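You operate a simulated robot arm through the tools that you are given. There is no shell and no other tool. Be economical: measure what you need, move in short steps, check, and stop when the job is done.

You are at the controls of a simulated two-armed robot. One attempt, no reset.

JOB
Jog line 1's fold unit to its yellow mark, then switch it off.
Fine: shut its guard and push the pull knob in first; use the black button marked Jog, not the wheel.

It is judged by the outcome, as a careful person would: the job done as asked, and still so three seconds after it is handed in. It fails if anything else is knocked over, pushed out of place, dropped, spilled or broken. Flat cloth is picked up by pressing the open fingertips on it (5 to 10 N) and closing them slowly along it; thin cloth reads only 2 to 8 mm in the jaws.

ROBOT AND FRAMES
Two 7-joint arms with fingered hands on one trunk, on a base that drives. Base frame: it is fixed to the floor where the robot stands at the start and does not move with it; the origin is under the middle of the robot, x ahead of it, y to its left, z up. Readings come in cm, degrees, newtons and seconds.
The left shoulder is at the start at [6, 12.8, 128.5], the right one opposite. Places, roughly: line one black button [70, 50, 80]; line one blue lever [90, 30, 160]; line one clear guard [110, -10, 120]; line one dial knob [70, 30, 80]; line one green button [70, 50, 80]; line one grey disc [90, 10, 80]; line one low bolt [80, 0, 20]; line one low knob [80, 20, 40]; line one main switch [70, 40, 60]; line one oil lever [90, -40, 50]; line one pull knob [80, 10, 60]; line one wheel [90, -20, 70]; line one yellow lever [70, 40, 70]; line two black button [350, 140, 80]; line two blue lever [380, 110, 160]; line two dial knob [360, 120, 80]. Payload 5 kg a hand.
The tool frame of a hand sits at the grasp point between the pads (the TCP): z along the fingers, y along the line on which they close. The tips reach 3.7 cm beyond it. Largest opening 12.4 cm; the body of the gripper starts 4.3 cm behind the TCP. The gripper is a hand of 3 fingers: y runs from the thumb to the fingers, the wrist lies at [-2.1, -11.6, -20.3] in the tool frame, and closing takes about 1.5 s.
Orientation is told as [roll, pitch, yaw] about the base's x, y, z axes, in that order, counted from this pose: with the fingers straight down and the wrist toward the robot, the tool's x, y and z point along [0, 1, 0], [1, 0, 0] and [0, 0, -1] of the base frame.

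CONTROLS
- The arms move only by the tool play_rows. It takes "left_moves", "right_moves" or both (then of equal length, played together; a hand with none holds still); each is a list that holds one entry, the list of rows, each a list of 6 numbers: the shift along the base's x, y, z in units of 40 mm (1.0 is 40 mm), then the turn, a rotation vector about the base's x, y, z in units of 6 degrees (1.0 is 6 degrees). In form: [[[tx, ty, tz, wx, wy, wz], ...]]. A call has 1 to 12 rows; each row shifts and turns the commanded pose from where the row before left it. "left_jaw" and "right_jaw" are, for a hand that has rows, the finger opening in m, from 0 to 0.124, set as the call begins (left out, the last holds). A call with a number of a shift or a turn outside -1 to 1 is refused whole. Each row takes 0.2 s and may step no farther than 5 cm and 8.6 degrees from the row before; otherwise, or with a gripper value out of range, the whole call is refused. A pose out of reach is approached as far as the arm can. The call stops where the force on the tool passes 40 N (or 10 N more than at its start, if that is more) or the arm is blocked; 0.2 s more then pass. Each finger travels about 4.5 cm/s and halts on what it meets, pressing with about 23 N; the grip force reading is that of the motor and also rises with nothing between the fingers. The clock runs only during rows and for 0.2 s after the last one: add rows that do not move to give the fingers time. It gives the time, the measured TCP pose, the force on the tool (base axes), the opening and the grip force at its end, in the units of the frame above (readings bear some noise), with the torque about the TCP (base axes, N m) and any sound that the robot's microphone picked up.
- Cameras (640 x 400 px; columns grow to the right, rows downward): "scene" is now at [20.52, 2.14, 148.17]; the picture's right is [0.24, -0.97, 0.00], its down [-0.35, -0.09, -0.93] and it looks along [0.91, 0.22, -0.36] (base axes); focal length 214 px, centre (320, 200). "left" rides on the left gripper at [-7.2, -10.4, -15.4] in its tool frame; the picture's right is [-0.83, -0.26, 0.49], its down [0.51, -0.72, 0.47] and it looks along [0.23, 0.64, 0.73] (tool axes); focal length 243 px, centre (320, 200). "right" rides on the right gripper at [7.2, -10.4, -15.4] in its tool frame; the picture's right is [-0.83, 0.26, -0.49], its down [-0.51, -0.72, 0.47] and it looks along [-0.23, 0.64, 0.73] (tool axes); focal length 243 px, centre (320, 200). There is no depth. A picture from a camera that has moved, and an enlarged one, comes with that camera's place and axes in the base frame and with its lens.
- get_image(camera): a new picture of that camera. The clock stands still meanwhile.
- raise_lower(by): slides the trunk up (or, below 0, down) by that many cm; the arms and the scene camera ride with it, the base frame stays. It gives what a move gives, with no picture.
- drive_base(legs): drives the robot by 1 to 6 legs, each [ahead, left, turn to the left] in cm, cm and degrees, along the robot's own axes; the way and the turn of a leg run together, so that a leg with both is an arc; at most 150 cm and 180 degrees a leg. The arms and the cameras ride along, it lands a little off, and it stops where it bumps. It gives what a move gives.
- curl_fingers(index, middle, thumb_bend, thumb_turn, hand): sets how far each is bent, from 0 (flat) to 1 (curled in); at 0.3 the hand is open as for a grip, at 0.7 the pads meet at the TCP. One left out holds its place. A second passes; each finger stops where it meets its share of the squeeze, and holds until it gets a number again. A gripper value or a shape takes the hand back. It gives what a move gives, with no picture; readings hold the bend of each and the force on the fingers (four entries, about 0 where the hand has none), thumb and palm. thumb_turn goes from beside the hand (0) to across from the fingers (1), as for a grip.
- grasp_type(shape, hand): the hand has 3 fingers and takes this shape, open, in about a second: jaw (thumb against the fingers, like two jaws); tri (thumb and two fingers); tip (a fingertip pinch); poke (one finger out to press); point (the index stretched); flat (the hand flat); cup (the hand cupped); fist (a fist). The gripper value then closes the fingers along that shape, each until it touches; the sizes above hold for jaw. It gives what a move gives, with no picture.
- aim_head(pan, tilt): turns the head with the scene camera to pan (to the left, within 80 degrees either way) and tilt (down, from -29 to 69), counted from straight ahead of the robot. It gives what a move gives.
- inspect(camera, box): a new picture of the part [left, top, right, bottom] of that camera's present view, enlarged. The clock stands still meanwhile.
- finish_job(): hands the job in; it is judged then, once.

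Work in short steps. Places have to be worked out from the pictures, the camera data and where the tool is seen: move nearer, look again, correct. Check each grasp and each placing, and mend what went wrong. You have 120 turns and 108 pictures in all, those below and enlarged ones among them. Open the grippers and draw the arms clear of the work before you hand the job in, unless the task says otherwise; then end with one line.

The tools are called after ">>>" as a command line: name --argument value ..., lists and objects as JSON in quotes. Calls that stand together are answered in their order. play_rows: Moves the arms, as the interface text tells. Its arguments: {"type":"object","properties":{"left_moves":{"type":"array","items":{"type":"array","items":{"type":"array","items":{"type":"number"}}}},"left_jaw":{"type":"number"},"right_moves":{"type":"array","items":{"type":"array","items":{"type":"array","items":{"type":"number"}}}},"right_jaw":{"type":"number"}},"required":[]} The other tools are called the same way: raise_lower (by) slides the trunk up or down; grasp_type (shape, hand) gives the hand a shape; curl_fingers (index, middle, thumb_bend, thumb_turn, hand) moves the fingers one by one; drive_base (legs) drives the base; aim_head (pan, tilt) turns the head that bears the scene camera; get_image (camera) takes a picture; inspect (camera, box) takes an enlarged picture of a part of a camera's view; finish_job () hands the job in.

At the start:

```text
time_s: 0.0
left_tcp_pos: [43.71, 41.18, 154.45]
left_orientation: [0.0, 0.0, 0.0]
left_force: [0.1, -0.4, -0.6]
left_moment: [0.0, -0.02, 0.0]
left_width: 12.37
left_grasp_force: 0.0
left_shape: jaw
left_bend: [0.3, 0.3, 0.3, 0.98]
left_finger forces: [0.1, 0.0, 0.1, 0.1, 0.0, 0.0]
right_tcp_pos: [59.99, -3.95, 148.37]
right_orientation: [-0.1, -0.1, 0.0]
right_force: [1.0, 0.1, 0.5]
right_moment: [-0.01, 0.01, 0.02]
right_width: 12.34
right_grasp_force: 0.0
right_shape: jaw
right_bend: [0.3, 0.3, 0.3, 0.98]
right_finger forces: [0.1, 0.1, 0.1, 0.0, 0.0, 0.0]
trunk travel left (down, up): [-47.5, 8.8]
robot x, y, heading: [0.04, -0.1, 0.1]
head pan, tilt: [13.8, 21.1]
```

scene: 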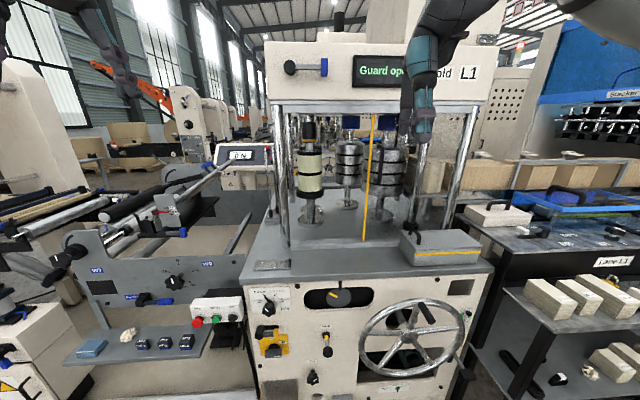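
right: 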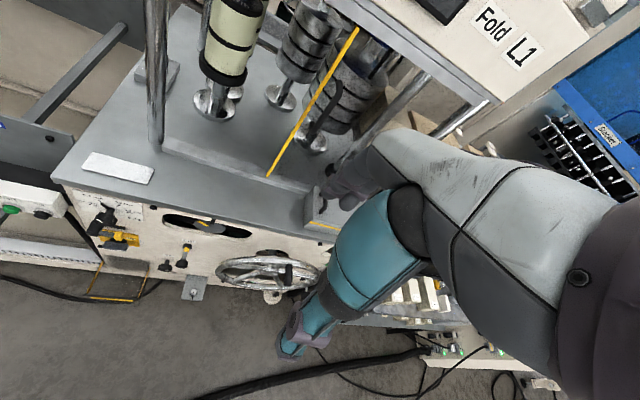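
left: 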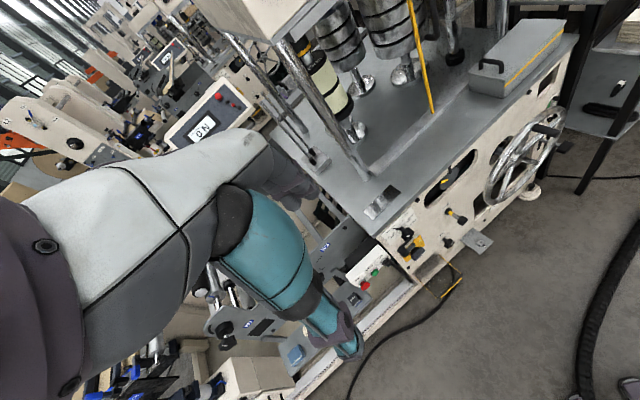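

I'll first enlarge the front panel and the guard/display area to identify controls.

>>> inspect --camera "scene" --box '[180, 260, 340, 360]'

>>> inspect --camera "scene" --box '[300, 270, 480, 400]'

>>> inspect --camera "scene" --box '[250, 30, 510, 280]'

```text
4.00 times, centred on (260, 310) of scene
camera zoom: at [20.52, 2.14, 148.17], right [0.24, -0.97, 0.0], down [-0.35, -0.09, -0.93], along [0.91, 0.22, -0.36], focal length 858 px, centre (560, -240)
```

zoom: 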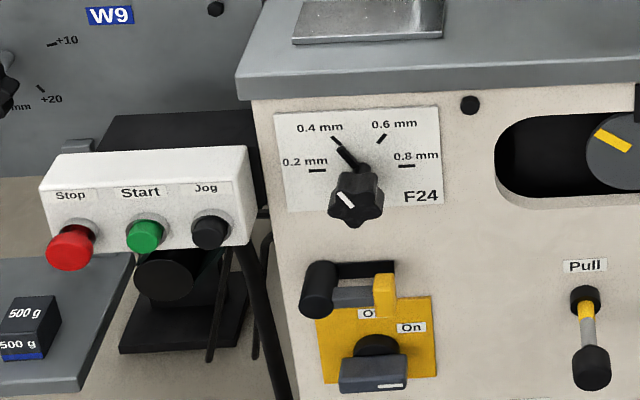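

```text
3.08 times, centred on (390, 335) of scene
camera zoom: at [20.52, 2.14, 148.17], right [0.24, -0.97, 0.0], down [-0.35, -0.09, -0.93], along [0.91, 0.22, -0.36], focal length 660 px, centre (105, -215)
```

zoom: 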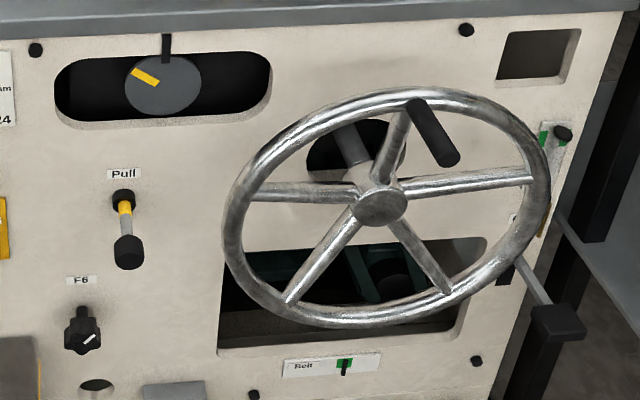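

```text
1.60 times, centred on (380, 155) of scene
camera zoom: at [20.52, 2.14, 148.17], right [0.24, -0.97, 0.0], down [-0.35, -0.09, -0.93], along [0.91, 0.22, -0.36], focal length 343 px, centre (224, 272)
```

zoom: 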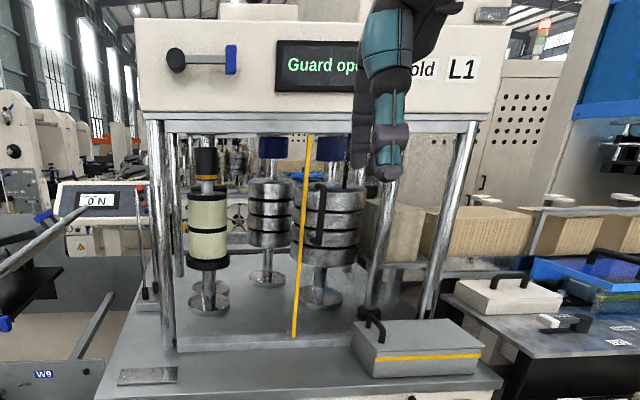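

The right hand hides the guard. I draw the right hand back and to the right, then look at the guard.

>>> play_rows --right_moves '[[[-0.8, -0.7, 0, 0, 0, 0], [-0.8, -0.7, 0, 0, 0, 0], [-0.8, -0.7, 0, 0, 0, 0], [-0.8, -0.7, 0, 0, 0, 0], [-0.8, -0.7, 0, 0, 0, 0], [-0.8, -0.7, 0, 0, 0, 0], [-0.5, -0.7, 0, 0, 0, 0], [0, -0.7, 0, 0, 0, 0]]]'

>>> aim_head --pan 0 --tilt 15

>>> get_image --camera "scene"

```text
time_s: 1.8
left_tcp_pos: [43.74, 41.02, 154.69]
left_orientation: [0.1, -0.1, -0.1]
left_force: [-0.1, 0.1, -1.2]
left_moment: [0.01, 0.0, -0.02]
left_width: 12.35
left_grasp_force: 0.1
left_shape: jaw
left_bend: [0.3, 0.3, 0.3, 0.98]
left_finger forces: [0.0, 0.1, 0.0, 0.0, 0.0, 0.1]
right_tcp_pos: [38.84, -26.78, 148.29]
right_orientation: [0.2, 0.0, 0.0]
right_force: [0.1, 0.3, 0.3]
right_moment: [-0.02, 0.01, -0.02]
right_width: 12.36
right_grasp_force: 0.0
right_shape: jaw
right_bend: [0.3, 0.3, 0.3, 0.98]
right_finger forces: [0.1, 0.0, 0.1, 0.0, 0.0, 0.1]
trunk travel left (down, up): [-47.5, 8.8]
robot x, y, heading: [0.0, -0.03, 0.1]
head pan, tilt: [13.8, 21.1]
```

```text
time_s: 2.6
left_tcp_pos: [43.79, 41.19, 154.53]
left_orientation: [0.0, 0.0, -0.1]
left_force: [-0.5, 0.4, -0.1]
left_moment: [0.01, 0.0, 0.0]
left_width: 12.34
left_grasp_force: 0.2
left_shape: jaw
left_bend: [0.3, 0.3, 0.3, 0.98]
left_finger forces: [0.1, 0.0, 0.0, 0.0, 0.1, 0.0]
right_tcp_pos: [38.85, -26.59, 148.21]
right_orientation: [0.0, 0.0, 0.1]
right_force: [1.0, 0.1, 0.8]
right_moment: [-0.01, -0.02, 0.0]
right_width: 12.36
right_grasp_force: 0.0
right_shape: jaw
right_bend: [0.3, 0.3, 0.3, 0.98]
right_finger forces: [0.0, 0.0, 0.0, 0.0, 0.0, 0.0]
trunk travel left (down, up): [-47.5, 8.8]
robot x, y, heading: [-0.27, 0.13, 0.1]
head pan, tilt: [0.0, 15.0]
```

```text
101 pictures are left
camera scene: at [20.85, -0.09, 149.16], right [0.0, -1.0, 0.0], down [-0.26, 0.0, -0.97], along [0.97, 0.0, -0.26], focal length 214 px, centre (320, 200)
```

scene: 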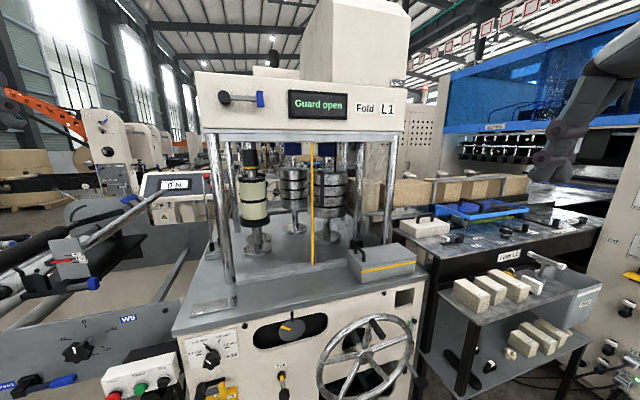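

>>> inspect --camera "scene" --box '[190, 120, 430, 290]'

>>> inspect --camera "scene" --box '[280, 130, 420, 230]'

```text
2.35 times, centred on (310, 205) of scene
camera zoom: at [20.85, -0.09, 149.16], right [0.0, -1.0, 0.0], down [-0.26, 0.0, -0.97], along [0.97, 0.0, -0.26], focal length 505 px, centre (344, 188)
```

zoom: 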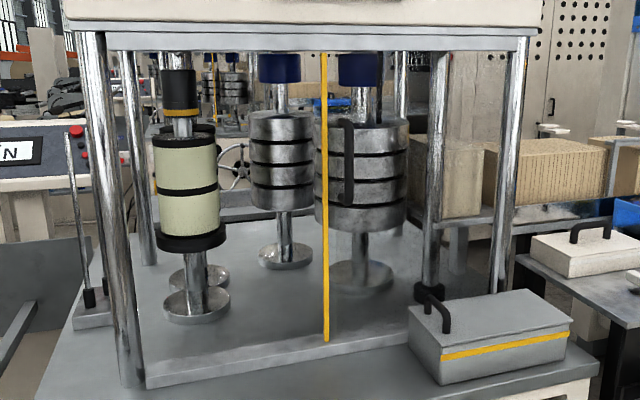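

```text
4.00 times, centred on (350, 180) of scene
camera zoom: at [20.85, -0.09, 149.16], right [0.0, -1.0, 0.0], down [-0.26, 0.0, -0.97], along [0.97, 0.0, -0.26], focal length 858 px, centre (200, 280)
```

zoom: 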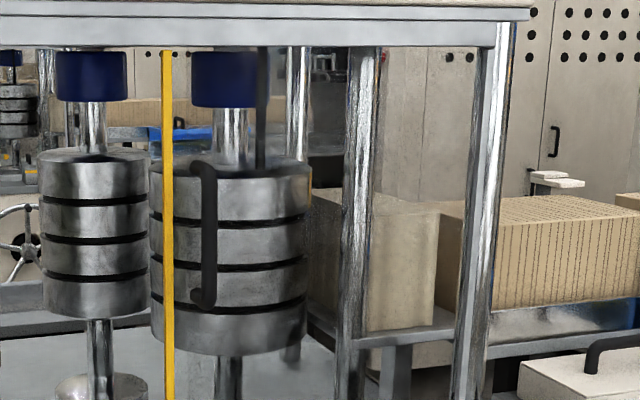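

The guard is a clear sliding sheet; its yellow edge is at about (104, 3, 98–149), handle at about (102, -1, 130), to be slid left toward the left front post (92, 35). I lower the trunk and look at the panel from nearer height.

>>> raise_lower --by -40

>>> aim_head --pan 18 --tilt 25

>>> get_image --camera "scene"

```text
time_s: 6.4
left_tcp_pos: [43.64, 41.2, 114.42]
left_orientation: [-0.1, -0.1, 0.0]
left_force: [0.9, 0.5, -0.1]
left_moment: [0.03, -0.01, 0.02]
left_width: 12.37
left_grasp_force: 0.0
left_shape: jaw
left_bend: [0.3, 0.3, 0.3, 0.98]
left_finger forces: [0.0, 0.0, 0.0, 0.0, 0.0, 0.1]
right_tcp_pos: [44.09, -26.45, 104.48]
right_orientation: [0.1, 5.4, 0.1]
right_force: [0.2, 0.2, -0.1]
right_moment: [0.01, -0.03, 0.01]
right_width: 12.36
right_grasp_force: 0.1
right_shape: jaw
right_bend: [0.3, 0.3, 0.3, 0.98]
right_finger forces: [0.0, 0.0, 0.0, 0.0, 0.0, 0.1]
trunk travel left (down, up): [-7.5, 48.8]
robot x, y, heading: [-0.29, 0.16, 0.1]
head pan, tilt: [0.0, 15.0]
```

```text
time_s: 7.2
left_tcp_pos: [43.63, 41.15, 114.58]
left_orientation: [0.0, 0.0, 0.0]
left_force: [0.8, -1.1, 0.0]
left_moment: [0.0, 0.0, -0.01]
left_width: 12.4
left_grasp_force: 0.0
left_shape: jaw
left_bend: [0.3, 0.3, 0.3, 0.98]
left_finger forces: [0.0, 0.1, 0.1, 0.1, 0.1, 0.0]
right_tcp_pos: [44.18, -26.37, 104.53]
right_orientation: [0.2, 5.4, 0.1]
right_force: [-0.3, 0.6, 0.2]
right_moment: [0.04, 0.0, -0.03]
right_width: 12.37
right_grasp_force: 0.0
right_shape: jaw
right_bend: [0.3, 0.3, 0.3, 0.98]
right_finger forces: [0.0, 0.0, 0.0, 0.0, 0.0, 0.1]
trunk travel left (down, up): [-7.5, 48.8]
robot x, y, heading: [-0.24, 0.11, -0.1]
head pan, tilt: [18.0, 25.0]
```

```text
98 pictures are left
camera scene: at [33.76, 2.77, 103.18], right [0.31, -0.95, 0.0], down [-0.4, -0.13, -0.91], along [0.86, 0.28, -0.42], focal length 214 px, centre (320, 200)
```

scene: 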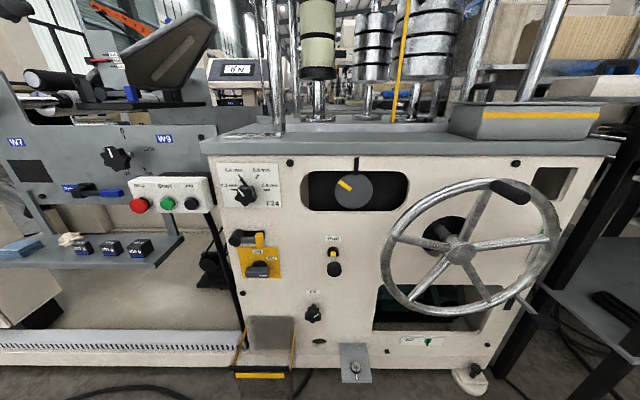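

Good frontal view. I enlarge the switch, knob and disc.

>>> inspect --camera "scene" --box '[220, 150, 380, 250]'

>>> inspect --camera "scene" --box '[220, 220, 364, 310]'

>>> inspect --camera "scene" --box '[110, 160, 222, 230]'

```text
4.00 times, centred on (300, 200) of scene
camera zoom: at [33.76, 2.77, 103.18], right [0.31, -0.95, 0.0], down [-0.4, -0.13, -0.91], along [0.86, 0.28, -0.42], focal length 858 px, centre (400, 200)
```

zoom: 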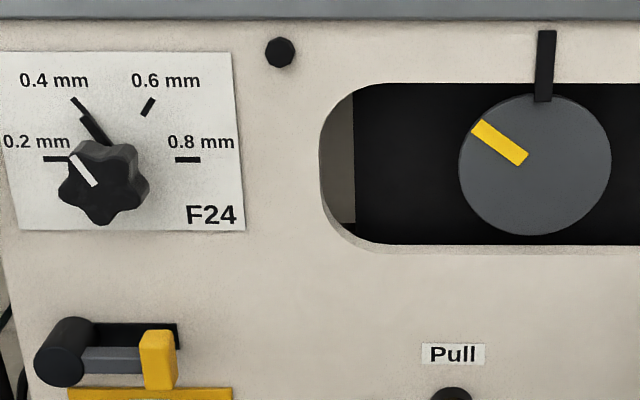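

```text
4.44 times, centred on (292, 265) of scene
camera zoom: at [33.76, 2.77, 103.18], right [0.31, -0.95, 0.0], down [-0.4, -0.13, -0.91], along [0.86, 0.28, -0.42], focal length 953 px, centre (444, -89)
```

zoom: 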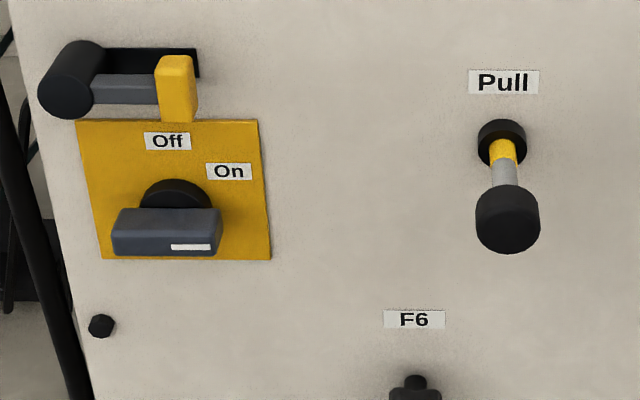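

```text
5.71 times, centred on (166, 195) of scene
camera zoom: at [33.76, 2.77, 103.18], right [0.31, -0.95, 0.0], down [-0.4, -0.13, -0.91], along [0.86, 0.28, -0.42], focal length 1226 px, centre (1200, 229)
```

zoom: 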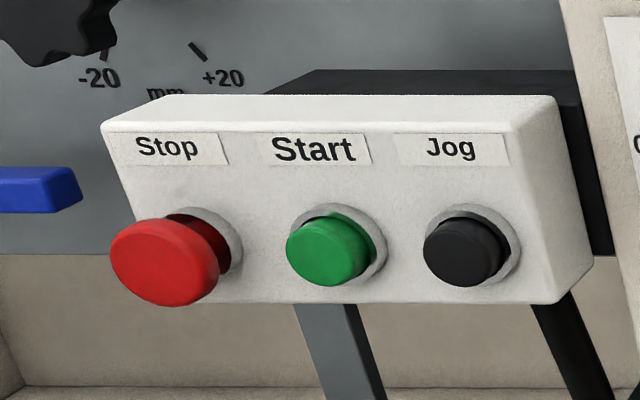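

Disc has a pointer at top and a yellow mark left of it; the knob is out; the switch points to On. I raise the trunk again for the guard and turn the right hand to point forward along the machine's normal (yaw about +16°).

>>> raise_lower --by 35

>>> play_rows --right_moves '[[[0, 0, -0.2, 0, -1, 0], [0, 0, -0.2, 0, -1, 0], [0, 0, -0.2, 0, -1, 0], [0, 0, -0.2, 0, -1, 0], [0, 0, -0.2, 0, -1, 0], [0, 0, -0.2, 0, -1, 0], [0, 0, -0.2, 0, -1, 0], [0, 0, -0.2, 0, -1, 0]]]'

>>> play_rows --right_moves '[[[0, 0, 0, 0, -1, 0], [0, 0, 0, 0, -1, 0], [0, 0, 0, 0, -1, 0], [0, 0, 0, 0, -1, 0], [0, 0, 0, 0, -1, 0], [0, 0, 0, 0, -1, 0], [0, 0, 0, 0, -1, 0.9], [0, 0, 0, 0, 0, 0.9], [0, 0, 0, 0, 0, 0.9]]]'

>>> aim_head --pan 0 --tilt 15

>>> get_image --camera "scene"

>>> get_image --camera "right"

```text
time_s: 10.6
left_tcp_pos: [43.77, 41.23, 149.5]
left_orientation: [0.0, 0.0, 0.0]
left_force: [0.3, -0.2, -0.9]
left_moment: [-0.01, -0.02, -0.02]
left_width: 12.38
left_grasp_force: 0.2
left_shape: jaw
left_bend: [0.3, 0.3, 0.3, 0.98]
left_finger forces: [0.0, 0.1, 0.0, 0.0, 0.0, 0.0]
right_tcp_pos: [44.13, -26.32, 139.49]
right_orientation: [0.2, 5.4, 0.2]
right_force: [0.4, -0.6, -0.3]
right_moment: [0.02, -0.01, 0.0]
right_width: 12.39
right_grasp_force: 0.0
right_shape: jaw
right_bend: [0.3, 0.3, 0.3, 0.98]
right_finger forces: [0.0, 0.1, 0.0, 0.0, 0.0, 0.0]
trunk travel left (down, up): [-42.5, 13.8]
robot x, y, heading: [-0.3, -0.06, -0.2]
head pan, tilt: [18.0, 25.0]
```

```text
time_s: 12.4
left_tcp_pos: [43.69, 41.22, 149.55]
left_orientation: [0.1, 0.0, 0.0]
left_force: [-0.2, 0.3, 0.7]
left_moment: [0.03, -0.01, 0.01]
left_width: 12.32
left_grasp_force: 0.1
left_shape: jaw
left_bend: [0.3, 0.3, 0.3, 0.98]
left_finger forces: [0.1, 0.0, 0.1, 0.0, 0.0, 0.0]
right_tcp_pos: [50.69, -29.56, 142.51]
right_orientation: [0.0, -42.5, 0.3]
right_force: [-0.9, -0.5, 1.0]
right_moment: [0.0, -0.02, 0.0]
right_width: 12.38
right_grasp_force: 0.0
right_shape: jaw
right_bend: [0.3, 0.3, 0.3, 0.98]
right_finger forces: [0.1, 0.0, 0.0, 0.0, 0.1, 0.0]
right hand out of reach, approached as far as the arm can: row 5, 6, 7, 8
trunk travel left (down, up): [-42.5, 13.8]
robot x, y, heading: [-0.4, -0.23, -0.0]
head pan, tilt: [18.0, 25.0]
```

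```text
time_s: 14.6
left_tcp_pos: [44.27, 41.34, 149.43]
left_orientation: [0.0, 0.3, 0.0]
left_force: [-0.3, 0.3, 0.3]
left_moment: [-0.02, 0.07, -0.02]
left_width: 12.39
left_grasp_force: 0.1
left_shape: jaw
left_bend: [0.3, 0.3, 0.3, 0.98]
left_finger forces: [0.0, 0.0, 0.1, 0.0, 0.0, 0.0]
right_tcp_pos: [55.64, -32.56, 150.99]
right_orientation: [-13.8, -84.2, 30.0]
right_force: [1.5, -0.4, -1.4]
right_moment: [-0.01, -0.04, -0.01]
right_width: 12.38
right_grasp_force: 0.0
right_shape: jaw
right_bend: [0.3, 0.3, 0.3, 0.98]
right_finger forces: [0.0, 0.0, 0.0, 0.1, 0.1, 0.0]
right hand out of reach, approached as far as the arm can: row 1, 2, 3, 4, 5, 6
trunk travel left (down, up): [-42.5, 13.8]
robot x, y, heading: [0.0, 0.07, 0.2]
head pan, tilt: [18.0, 25.0]
stopped in row 9 (right hand): the arm was blocked; the commanded pose is now the measured one
```

```text
time_s: 15.4
left_tcp_pos: [43.51, 41.27, 149.75]
left_orientation: [0.0, 0.0, 0.0]
left_force: [-0.2, 1.1, 0.5]
left_moment: [0.0, 0.02, 0.0]
left_width: 12.37
left_grasp_force: 0.1
left_shape: jaw
left_bend: [0.3, 0.3, 0.3, 0.98]
left_finger forces: [0.1, 0.0, 0.0, 0.0, 0.0, 0.0]
right_tcp_pos: [54.9, -32.63, 151.1]
right_orientation: [-14.3, -84.5, 30.7]
right_force: [-0.3, -1.3, 0.3]
right_moment: [0.02, 0.0, 0.0]
right_width: 12.39
right_grasp_force: 0.1
right_shape: jaw
right_bend: [0.3, 0.3, 0.3, 0.98]
right_finger forces: [0.0, 0.1, 0.1, 0.0, 0.0, 0.0]
trunk travel left (down, up): [-42.5, 13.8]
robot x, y, heading: [-0.01, -0.16, 0.2]
head pan, tilt: [0.0, 15.0]
```

```text
94 pictures are left
camera scene: at [23.0, -0.08, 143.23], right [0.0, -1.0, 0.0], down [-0.26, 0.0, -0.97], along [0.97, 0.0, -0.26], focal length 214 px, centre (320, 200)
```

scene: 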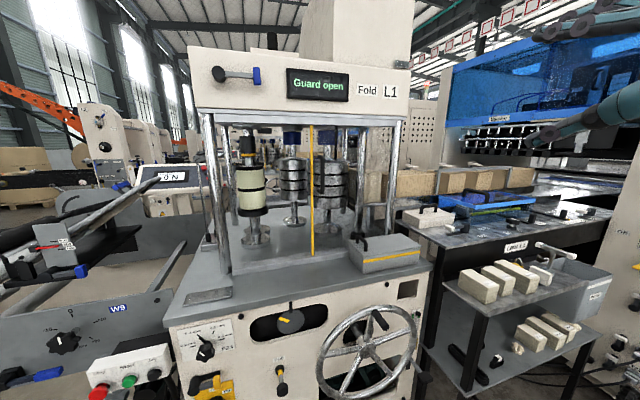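

```text
93 pictures are left
camera right: at [37.44, -30.48, 141.91], right [-0.21, -0.92, 0.33], down [0.53, -0.39, -0.75], along [0.82, 0.01, 0.58], focal length 243 px, centre (320, 200)
```

right: 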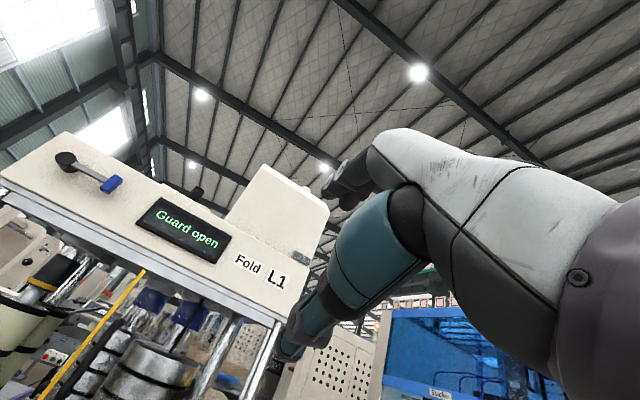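

The hand now points along the machine's normal. I close the right fingers and bring the hand to about (80, -12, 132), right of the handle, and look.

>>> play_rows --right_moves '[[[0.78, 0.63, -0.6, 0, 0, 0], [0.78, 0.63, -0.6, 0, 0, 0], [0.78, 0.63, -0.6, 0, 0, 0], [0.78, 0.63, -0.6, 0, 0, 0], [0.78, 0.63, -0.6, 0, 0, 0], [0.78, 0.63, -0.6, 0, 0, 0], [0.78, 0.63, -0.6, 0, 0, 0], [0.78, 0.63, -0.6, 0, 0, 0], [0, 0, 0, 0, 0, 0]]]' --right_jaw 0

>>> get_image --camera "scene"

>>> get_image --camera "right"

```text
time_s: 17.4
left_tcp_pos: [43.55, 41.14, 149.67]
left_orientation: [0.0, -0.1, 0.0]
left_force: [-0.4, -0.4, 0.3]
left_moment: [0.01, -0.02, 0.0]
left_width: 12.38
left_grasp_force: 0.1
left_shape: jaw
left_bend: [0.3, 0.3, 0.3, 0.98]
left_finger forces: [0.1, 0.0, 0.0, 0.0, 0.0, 0.0]
right_tcp_pos: [79.74, -13.92, 131.86]
right_orientation: [-14.5, -84.4, 31.7]
right_force: [-0.4, -1.0, -0.1]
right_moment: [-0.02, 0.02, 0.04]
right_width: 0.0
right_grasp_force: 22.8
right_shape: jaw
right_bend: [0.7, 0.7, 0.56, 1.0]
right_finger forces: [0.0, 0.0, 0.1, 0.0, 0.1, 0.0]
right hand out of reach, approached as far as the arm can: row 8
trunk travel left (down, up): [-42.5, 13.8]
robot x, y, heading: [0.07, -0.04, -0.2]
head pan, tilt: [0.0, 15.0]
```

```text
92 pictures are left
camera scene: at [23.01, -0.15, 143.23], right [0.0, -1.0, 0.0], down [-0.26, 0.0, -0.97], along [0.97, 0.0, -0.26], focal length 214 px, centre (320, 200)
```

scene: 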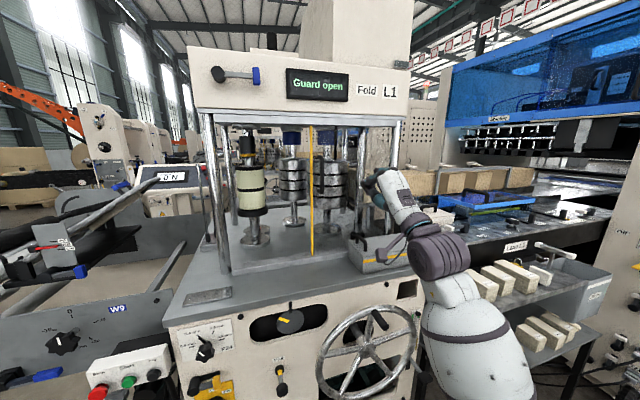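

```text
91 pictures are left
camera right: at [62.21, -12.0, 122.77], right [-0.2, -0.92, 0.33], down [0.54, -0.38, -0.75], along [0.82, 0.03, 0.57], focal length 243 px, centre (320, 200)
```

right: 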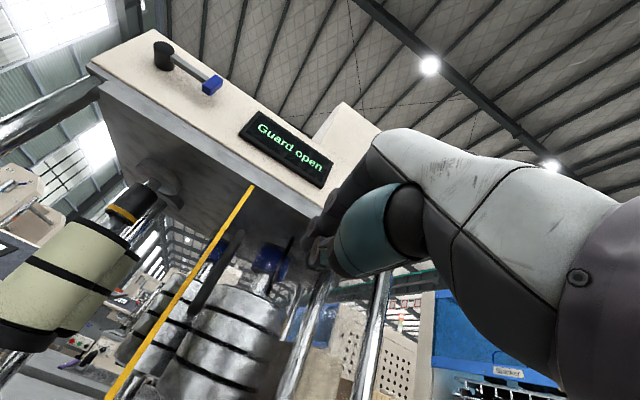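

The fingers reach only to x≈80 from here; handle measured again at about (99.5, -1, 126–138). I drive 14 cm ahead.

>>> drive_base --legs '[[14, 0, 0]]'

>>> get_image --camera "right"

>>> inspect --camera "scene" --box '[240, 100, 480, 250]'

```text
time_s: 18.8
left_tcp_pos: [57.0, 41.25, 149.74]
left_orientation: [0.0, -0.1, 0.0]
left_force: [-0.2, 0.3, -0.2]
left_moment: [0.03, -0.01, 0.0]
left_width: 12.37
left_grasp_force: 0.1
left_shape: jaw
left_bend: [0.3, 0.3, 0.3, 0.98]
left_finger forces: [0.0, 0.0, 0.1, 0.1, 0.0, 0.0]
right_tcp_pos: [93.33, -13.64, 132.08]
right_orientation: [-15.2, -84.4, 32.5]
right_force: [0.8, -0.3, 0.0]
right_moment: [-0.01, 0.05, -0.02]
right_width: 0.0
right_grasp_force: 23.4
right_shape: jaw
right_bend: [0.7, 0.7, 0.56, 1.0]
right_finger forces: [0.1, 0.0, 0.0, 0.0, 0.0, 0.0]
trunk travel left (down, up): [-42.5, 13.8]
robot x, y, heading: [13.75, -0.03, 0.3]
head pan, tilt: [0.0, 15.0]
```

```text
90 pictures are left
camera right: at [75.78, -11.82, 122.92], right [-0.2, -0.92, 0.33], down [0.54, -0.38, -0.75], along [0.82, 0.03, 0.58], focal length 243 px, centre (320, 200)
```

right: 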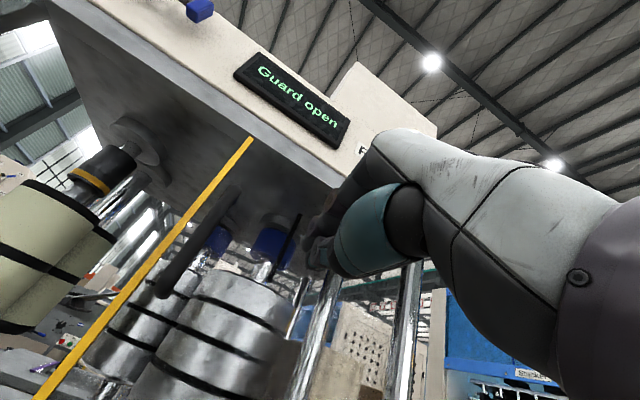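

```text
2.67 times, centred on (360, 175) of scene
camera zoom: at [36.56, -0.03, 143.28], right [0.0, -1.0, 0.0], down [-0.26, 0.0, -0.97], along [0.97, 0.0, -0.26], focal length 572 px, centre (213, 267)
```

zoom: 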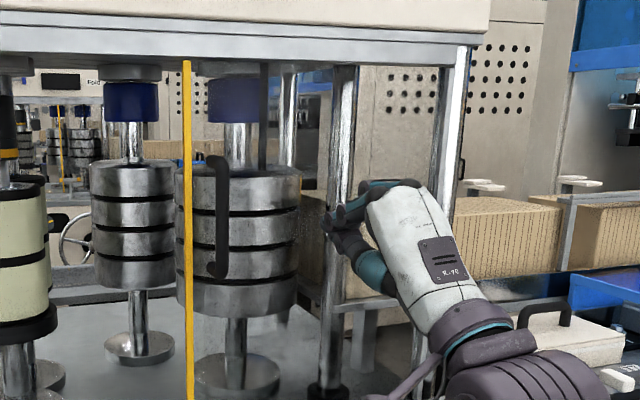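

Handle bar is at about (101, -1), glass about 4 cm behind it; my tips are ~8 cm in front of it and 10 cm right. I drive 9 cm ahead, bringing the tips beside the bar.

>>> drive_base --legs '[[8.5, 0, 0]]'

>>> inspect --camera "scene" --box '[240, 100, 480, 250]'

>>> get_image --camera "right"

```text
time_s: 19.8
left_tcp_pos: [65.25, 41.21, 149.74]
left_orientation: [0.1, -0.3, 0.1]
left_force: [-0.6, -0.3, -0.4]
left_moment: [0.04, 0.02, -0.02]
left_width: 12.37
left_grasp_force: 0.0
left_shape: jaw
left_bend: [0.3, 0.3, 0.3, 0.98]
left_finger forces: [0.0, 0.0, 0.0, 0.1, 0.1, 0.1]
right_tcp_pos: [101.64, -13.78, 132.16]
right_orientation: [-15.6, -84.5, 32.8]
right_force: [0.8, -0.4, 0.5]
right_moment: [0.01, 0.01, 0.0]
right_width: 0.0
right_grasp_force: 22.8
right_shape: jaw
right_bend: [0.7, 0.7, 0.56, 1.0]
right_finger forces: [0.0, 0.0, 0.1, 0.0, 0.0, 0.1]
trunk travel left (down, up): [-42.5, 13.8]
robot x, y, heading: [22.04, -0.16, 0.1]
head pan, tilt: [0.0, 15.0]
```

```text
2.67 times, centred on (360, 175) of scene
camera zoom: at [44.81, -0.02, 143.3], right [0.0, -1.0, 0.0], down [-0.26, 0.0, -0.97], along [0.97, 0.0, -0.26], focal length 572 px, centre (213, 267)
```

zoom: 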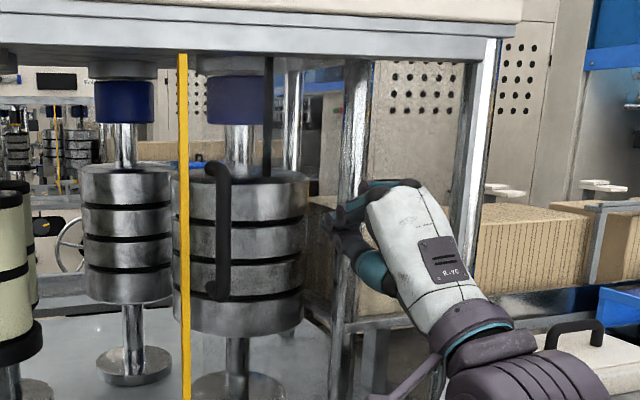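

```text
87 pictures are left
camera right: at [84.03, -11.83, 122.98], right [-0.2, -0.92, 0.33], down [0.54, -0.38, -0.75], along [0.82, 0.03, 0.58], focal length 243 px, centre (320, 200)
```

right: 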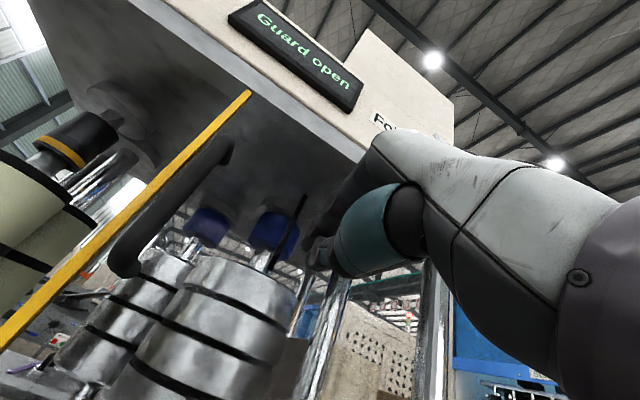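

Tips are just level with the bar (1 cm past it would be best; the glass is 3 cm further). I move 1.2 cm in, then sweep left along the guard direction until the bar is met.

>>> play_rows --right_moves '[[[0.29, 0.09, 0, 0, 0, 0], [-0.2, 0.67, 0, 0, 0, 0], [-0.2, 0.67, 0, 0, 0, 0], [-0.2, 0.67, 0, 0, 0, 0], [-0.1, 0.33, 0, 0, 0, 0]]]'

>>> inspect --camera "scene" --box '[240, 100, 480, 250]'

>>> get_image --camera "right"

```text
time_s: 21.0
left_tcp_pos: [65.62, 41.22, 149.71]
left_orientation: [-0.1, -0.1, 0.2]
left_force: [-0.8, 0.3, -0.3]
left_moment: [0.0, 0.0, 0.01]
left_width: 12.39
left_grasp_force: 0.1
left_shape: jaw
left_bend: [0.3, 0.3, 0.3, 0.98]
left_finger forces: [0.1, 0.0, 0.1, 0.1, 0.0, 0.1]
right_tcp_pos: [101.45, -11.4, 132.94]
right_orientation: [-15.7, -84.1, 34.5]
right_force: [-0.3, -1.0, 0.8]
right_moment: [0.0, 0.01, 0.01]
right_width: 0.02
right_grasp_force: 22.5
right_shape: jaw
right_bend: [0.7, 0.7, 0.56, 1.0]
right_finger forces: [0.1, 0.0, 0.0, 0.0, 0.0, 0.0]
right hand out of reach, approached as far as the arm can: row 2, 3, 4, 5
trunk travel left (down, up): [-42.5, 13.8]
robot x, y, heading: [22.27, -0.42, 0.2]
head pan, tilt: [0.0, 15.0]
```

```text
2.67 times, centred on (360, 175) of scene
camera zoom: at [45.18, -0.02, 143.22], right [0.0, -1.0, 0.0], down [-0.26, 0.0, -0.97], along [0.97, 0.0, -0.26], focal length 572 px, centre (213, 267)
```

zoom: 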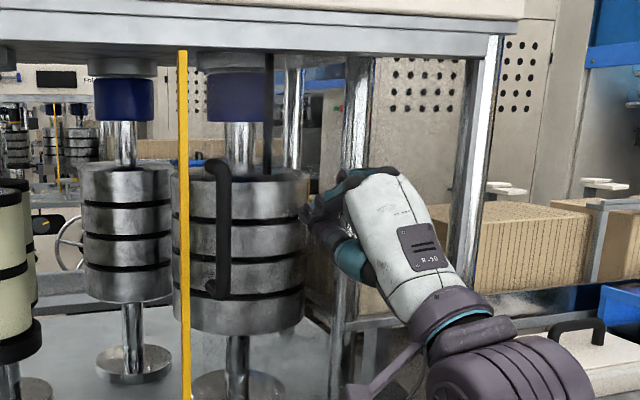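

```text
85 pictures are left
camera right: at [83.79, -10.1, 123.89], right [-0.17, -0.93, 0.33], down [0.55, -0.37, -0.75], along [0.82, 0.05, 0.57], focal length 243 px, centre (320, 200)
```

right: 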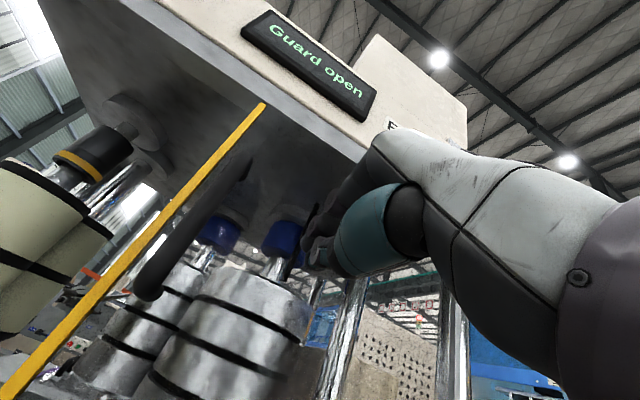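

The arm is near a joint limit, so I'll use the base for the sliding motion. First 7 cm along the guard direction (back slightly, left).

>>> drive_base --legs '[[-2.0, 6.7, 0]]'

>>> inspect --camera "scene" --box '[240, 100, 480, 250]'

>>> get_image --camera "right"

```text
time_s: 22.3
left_tcp_pos: [63.75, 47.86, 149.74]
left_orientation: [0.2, -0.1, 0.1]
left_force: [0.5, -0.2, -0.4]
left_moment: [0.01, -0.03, -0.02]
left_width: 12.38
left_grasp_force: 0.0
left_shape: jaw
left_bend: [0.3, 0.3, 0.3, 0.98]
left_finger forces: [0.1, 0.0, 0.0, 0.0, 0.1, 0.1]
right_tcp_pos: [99.57, -4.94, 132.93]
right_orientation: [-15.0, -84.0, 33.9]
right_force: [-0.1, 0.2, 0.3]
right_moment: [-0.01, 0.02, 0.02]
right_width: 0.0
right_grasp_force: 23.0
right_shape: jaw
right_bend: [0.7, 0.7, 0.56, 1.0]
right_finger forces: [0.1, 0.0, 0.0, 0.0, 0.0, 0.0]
trunk travel left (down, up): [-42.5, 13.8]
robot x, y, heading: [20.07, 6.74, 0.2]
head pan, tilt: [0.0, 15.0]
```

```text
2.67 times, centred on (360, 175) of scene
camera zoom: at [43.27, 6.49, 143.21], right [0.0, -1.0, 0.0], down [-0.26, 0.0, -0.97], along [0.97, 0.0, -0.26], focal length 572 px, centre (213, 267)
```

zoom: 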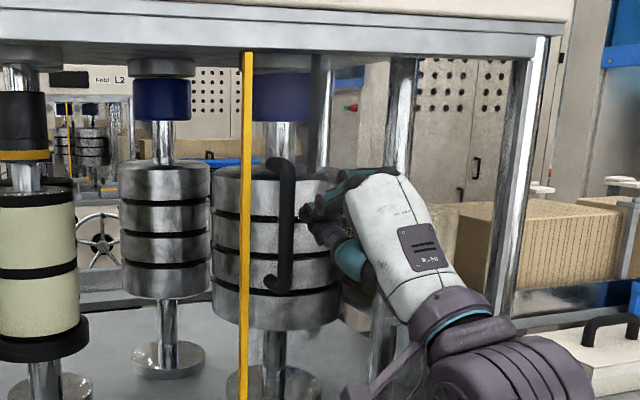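

```text
83 pictures are left
camera right: at [81.88, -3.58, 123.84], right [-0.17, -0.93, 0.33], down [0.55, -0.37, -0.75], along [0.82, 0.05, 0.57], focal length 243 px, centre (320, 200)
```

right: 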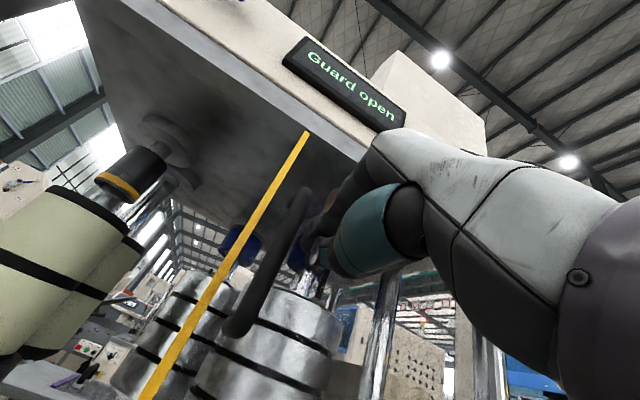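

Fingertips are almost touching the bar's right side at mid-height. I drive 5 cm more along the guard direction and check that the guard follows.

>>> drive_base --legs '[[-1.5, 5, 0]]'

>>> inspect --camera "scene" --box '[240, 100, 480, 250]'

>>> get_image --camera "right"

```text
time_s: 23.4
left_tcp_pos: [62.42, 52.6, 149.68]
left_orientation: [0.3, -0.2, 0.0]
left_force: [-0.5, -0.6, 1.0]
left_moment: [0.01, 0.02, 0.0]
left_width: 12.38
left_grasp_force: 0.1
left_shape: jaw
left_bend: [0.3, 0.3, 0.3, 0.98]
left_finger forces: [0.0, 0.1, 0.1, 0.0, 0.1, 0.0]
right_tcp_pos: [98.06, -0.2, 132.8]
right_orientation: [-14.9, -84.0, 33.5]
right_force: [-0.5, -0.9, -0.5]
right_moment: [0.02, 0.01, 0.04]
right_width: 0.0
right_grasp_force: 23.1
right_shape: jaw
right_bend: [0.7, 0.7, 0.56, 1.0]
right_finger forces: [0.1, 0.0, 0.1, 0.0, 0.1, 0.0]
trunk travel left (down, up): [-42.5, 13.8]
robot x, y, heading: [18.88, 11.77, 0.2]
head pan, tilt: [0.0, 15.0]
```

```text
2.67 times, centred on (360, 175) of scene
camera zoom: at [41.79, 11.33, 143.21], right [0.0, -1.0, 0.0], down [-0.26, 0.0, -0.97], along [0.97, 0.0, -0.26], focal length 572 px, centre (213, 267)
```

zoom: 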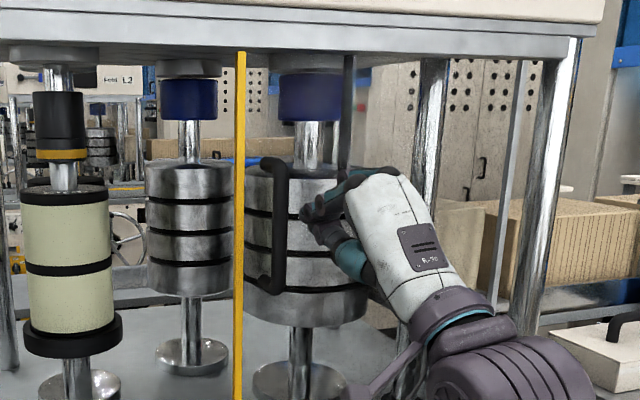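

```text
81 pictures are left
camera right: at [80.4, 1.21, 123.82], right [-0.17, -0.93, 0.33], down [0.55, -0.37, -0.75], along [0.82, 0.05, 0.57], focal length 243 px, centre (320, 200)
```

right: 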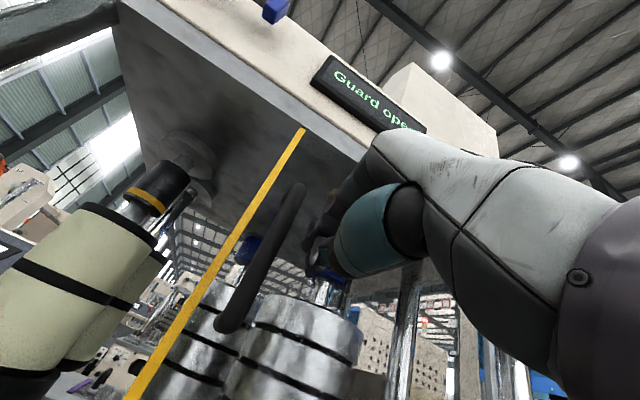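

The guard follows (strip moved ~5.5 cm, almost no force). I continue 16 cm along it.

>>> drive_base --legs '[[-4.6, 15.3, 0]]'

>>> get_image --camera "scene"

>>> get_image --camera "right"

```text
time_s: 25.4
left_tcp_pos: [57.86, 67.98, 149.68]
left_orientation: [0.2, -0.1, 0.0]
left_force: [0.4, 0.9, -0.5]
left_moment: [-0.01, -0.02, 0.0]
left_width: 12.38
left_grasp_force: 0.1
left_shape: jaw
left_bend: [0.3, 0.3, 0.3, 0.98]
left_finger forces: [0.1, 0.0, 0.0, 0.0, 0.0, 0.1]
right_tcp_pos: [93.39, 15.1, 132.92]
right_orientation: [-15.2, -84.1, 33.8]
right_force: [-0.6, -0.2, 0.4]
right_moment: [0.03, 0.01, 0.03]
right_width: 0.0
right_grasp_force: 23.0
right_shape: jaw
right_bend: [0.7, 0.7, 0.56, 1.0]
right_finger forces: [0.0, 0.0, 0.0, 0.0, 0.0, 0.0]
trunk travel left (down, up): [-42.5, 13.8]
robot x, y, heading: [14.12, 27.15, -0.1]
head pan, tilt: [0.0, 15.0]
```

```text
80 pictures are left
camera scene: at [37.2, 26.75, 143.22], right [0.0, -1.0, 0.0], down [-0.26, 0.0, -0.97], along [0.97, 0.0, -0.26], focal length 214 px, centre (320, 200)
```

scene: 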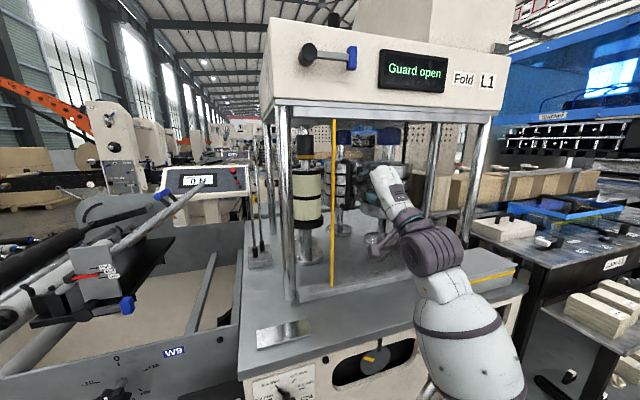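

```text
79 pictures are left
camera right: at [75.78, 16.5, 123.86], right [-0.18, -0.93, 0.33], down [0.54, -0.37, -0.75], along [0.82, 0.05, 0.57], focal length 243 px, centre (320, 200)
```

right: 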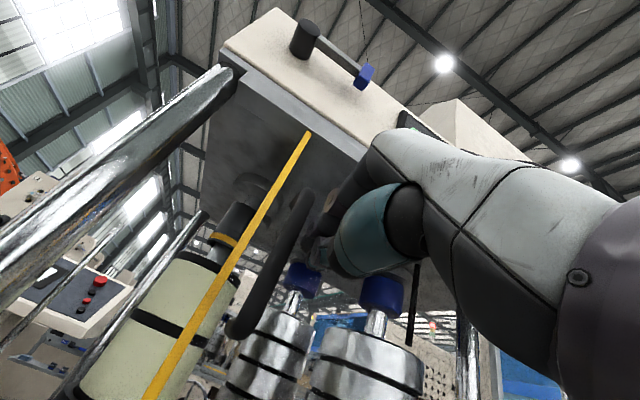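

Guard follows well; about 10 cm remain to the left post. Go 8 cm further.

>>> drive_base --legs '[[-2.3, 7.7, 0]]'

>>> inspect --camera "scene" --box '[240, 20, 480, 300]'

```text
time_s: 26.7
left_tcp_pos: [55.63, 75.48, 149.71]
left_orientation: [0.2, 0.0, -0.2]
left_force: [-1.1, -0.7, 0.1]
left_moment: [0.01, 0.01, 0.02]
left_width: 12.36
left_grasp_force: 0.2
left_shape: jaw
left_bend: [0.3, 0.3, 0.3, 0.98]
left_finger forces: [0.0, 0.0, 0.0, 0.0, 0.0, 0.1]
right_tcp_pos: [91.25, 22.58, 132.89]
right_orientation: [-15.2, -84.0, 33.8]
right_force: [0.0, 0.1, -0.3]
right_moment: [0.02, -0.02, 0.0]
right_width: 0.02
right_grasp_force: 23.1
right_shape: jaw
right_bend: [0.7, 0.7, 0.56, 1.0]
right_finger forces: [0.0, 0.0, 0.0, 0.0, 0.0, 0.0]
trunk travel left (down, up): [-42.5, 13.8]
robot x, y, heading: [11.37, 34.37, -0.2]
head pan, tilt: [0.0, 15.0]
```

```text
1.43 times, centred on (360, 160) of scene
camera zoom: at [34.9, 34.31, 143.21], right [0.0, -1.0, 0.0], down [-0.26, 0.0, -0.97], along [0.97, 0.0, -0.26], focal length 306 px, centre (263, 257)
```

zoom: 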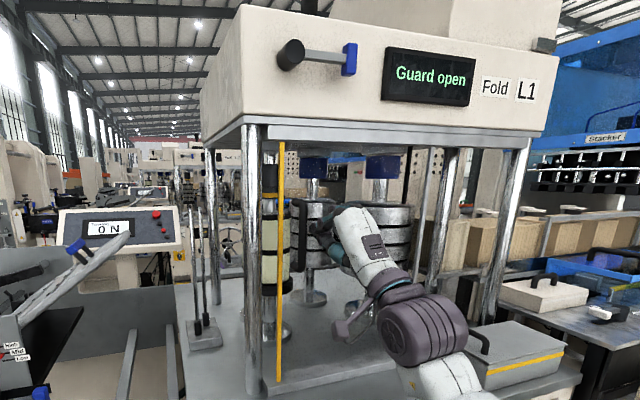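

About 3–4 cm remain. Go on 3 cm.

>>> drive_base --legs '[[-0.9, 3, 0]]'

>>> inspect --camera "scene" --box '[240, 20, 480, 300]'

```text
time_s: 27.7
left_tcp_pos: [54.59, 78.53, 149.75]
left_orientation: [0.2, 0.0, -0.1]
left_force: [-0.6, 0.4, 0.0]
left_moment: [-0.04, 0.0, -0.01]
left_width: 12.41
left_grasp_force: 0.1
left_shape: jaw
left_bend: [0.3, 0.3, 0.3, 0.98]
left_finger forces: [0.0, 0.0, 0.0, 0.0, 0.0, 0.0]
right_tcp_pos: [90.19, 25.54, 132.9]
right_orientation: [-15.6, -84.0, 34.0]
right_force: [2.4, -10.2, -2.1]
right_moment: [-0.05, 0.05, -0.29]
right_width: 0.0
right_grasp_force: 23.5
right_shape: jaw
right_bend: [0.7, 0.7, 0.56, 1.0]
right_finger forces: [0.1, 0.1, 0.1, 0.0, 0.1, 0.1]
trunk travel left (down, up): [-42.5, 13.8]
robot x, y, heading: [10.52, 37.42, -0.0]
head pan, tilt: [0.0, 15.0]
```

```text
1.43 times, centred on (360, 160) of scene
camera zoom: at [33.95, 37.32, 143.22], right [0.0, -1.0, 0.0], down [-0.26, 0.0, -0.97], along [0.97, 0.0, -0.26], focal length 306 px, centre (263, 257)
```

zoom: 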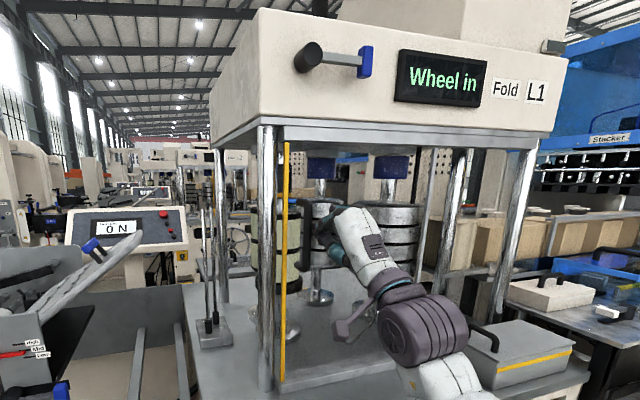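

The display now reads "Wheel in" and I feel a 10 N end stop: guard is shut. I release the handle (small step right), then back away and lower the trunk for the pull knob at about (77, 12.6, 62).

>>> drive_base --legs '[[0.6, -2, 0], [-18, 0, 0], [0, -12, 0]]'

>>> raise_lower --by -40

>>> aim_head --pan 10 --tilt 20

>>> get_image --camera "scene"

```text
time_s: 30.9
left_tcp_pos: [37.03, 65.16, 149.59]
left_orientation: [0.0, -0.1, 0.0]
left_force: [-0.1, 0.8, -0.1]
left_moment: [0.02, 0.01, 0.01]
left_width: 12.35
left_grasp_force: 0.0
left_shape: jaw
left_bend: [0.3, 0.3, 0.3, 0.98]
left_finger forces: [0.0, 0.0, 0.0, 0.1, 0.0, 0.0]
right_tcp_pos: [72.87, 12.32, 132.98]
right_orientation: [-16.0, -83.9, 34.6]
right_force: [0.0, 0.1, 0.8]
right_moment: [0.02, -0.01, -0.05]
right_width: 0.0
right_grasp_force: 23.4
right_shape: jaw
right_bend: [0.7, 0.7, 0.56, 1.0]
right_finger forces: [0.1, 0.0, 0.0, 0.0, 0.0, 0.0]
trunk travel left (down, up): [-42.5, 13.8]
robot x, y, heading: [-6.56, 23.94, -0.1]
head pan, tilt: [0.0, 15.0]
```

```text
time_s: 34.8
left_tcp_pos: [37.08, 65.14, 109.69]
left_orientation: [0.1, -0.1, -0.1]
left_force: [0.0, -0.1, 0.1]
left_moment: [0.01, -0.03, -0.02]
left_width: 12.39
left_grasp_force: 0.1
left_shape: jaw
left_bend: [0.3, 0.3, 0.3, 0.98]
left_finger forces: [0.1, 0.0, 0.0, 0.1, 0.0, 0.1]
right_tcp_pos: [72.89, 12.11, 92.93]
right_orientation: [-16.1, -84.0, 35.1]
right_force: [0.5, -0.4, 0.0]
right_moment: [-0.02, -0.02, -0.05]
right_width: 0.0
right_grasp_force: 23.0
right_shape: jaw
right_bend: [0.7, 0.7, 0.56, 1.0]
right_finger forces: [0.1, 0.0, 0.0, 0.0, 0.1, 0.0]
trunk travel left (down, up): [-2.5, 53.8]
robot x, y, heading: [-6.59, 24.04, 0.1]
head pan, tilt: [0.0, 15.0]
```

```text
time_s: 35.5
left_tcp_pos: [37.1, 65.0, 109.7]
left_orientation: [0.1, 0.0, 0.0]
left_force: [0.8, -0.6, -0.5]
left_moment: [0.0, -0.04, 0.0]
left_width: 12.37
left_grasp_force: 0.0
left_shape: jaw
left_bend: [0.3, 0.3, 0.3, 0.98]
left_finger forces: [0.0, 0.0, 0.0, 0.1, 0.0, 0.1]
right_tcp_pos: [72.87, 12.17, 92.91]
right_orientation: [-15.9, -83.8, 35.0]
right_force: [-0.5, -0.3, -0.4]
right_moment: [-0.01, -0.02, 0.02]
right_width: 0.0
right_grasp_force: 22.7
right_shape: jaw
right_bend: [0.7, 0.7, 0.56, 1.0]
right_finger forces: [0.0, 0.0, 0.0, 0.0, 0.1, 0.1]
trunk travel left (down, up): [-2.5, 53.8]
robot x, y, heading: [-6.72, 23.82, -0.2]
head pan, tilt: [10.0, 20.0]
```

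```text
76 pictures are left
camera scene: at [28.88, 25.39, 99.41], right [0.17, -0.98, 0.0], down [-0.34, -0.06, -0.94], along [0.93, 0.16, -0.34], focal length 214 px, centre (320, 200)
```

scene: 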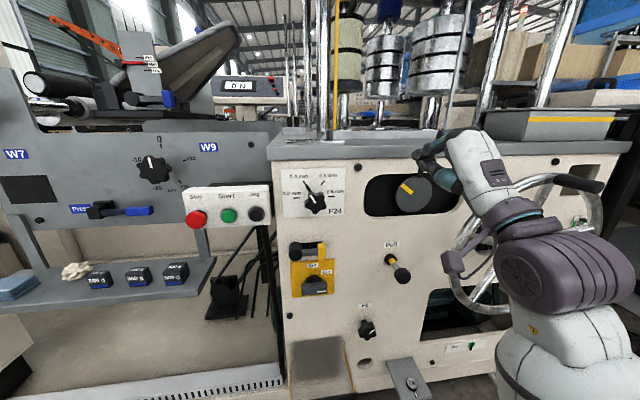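

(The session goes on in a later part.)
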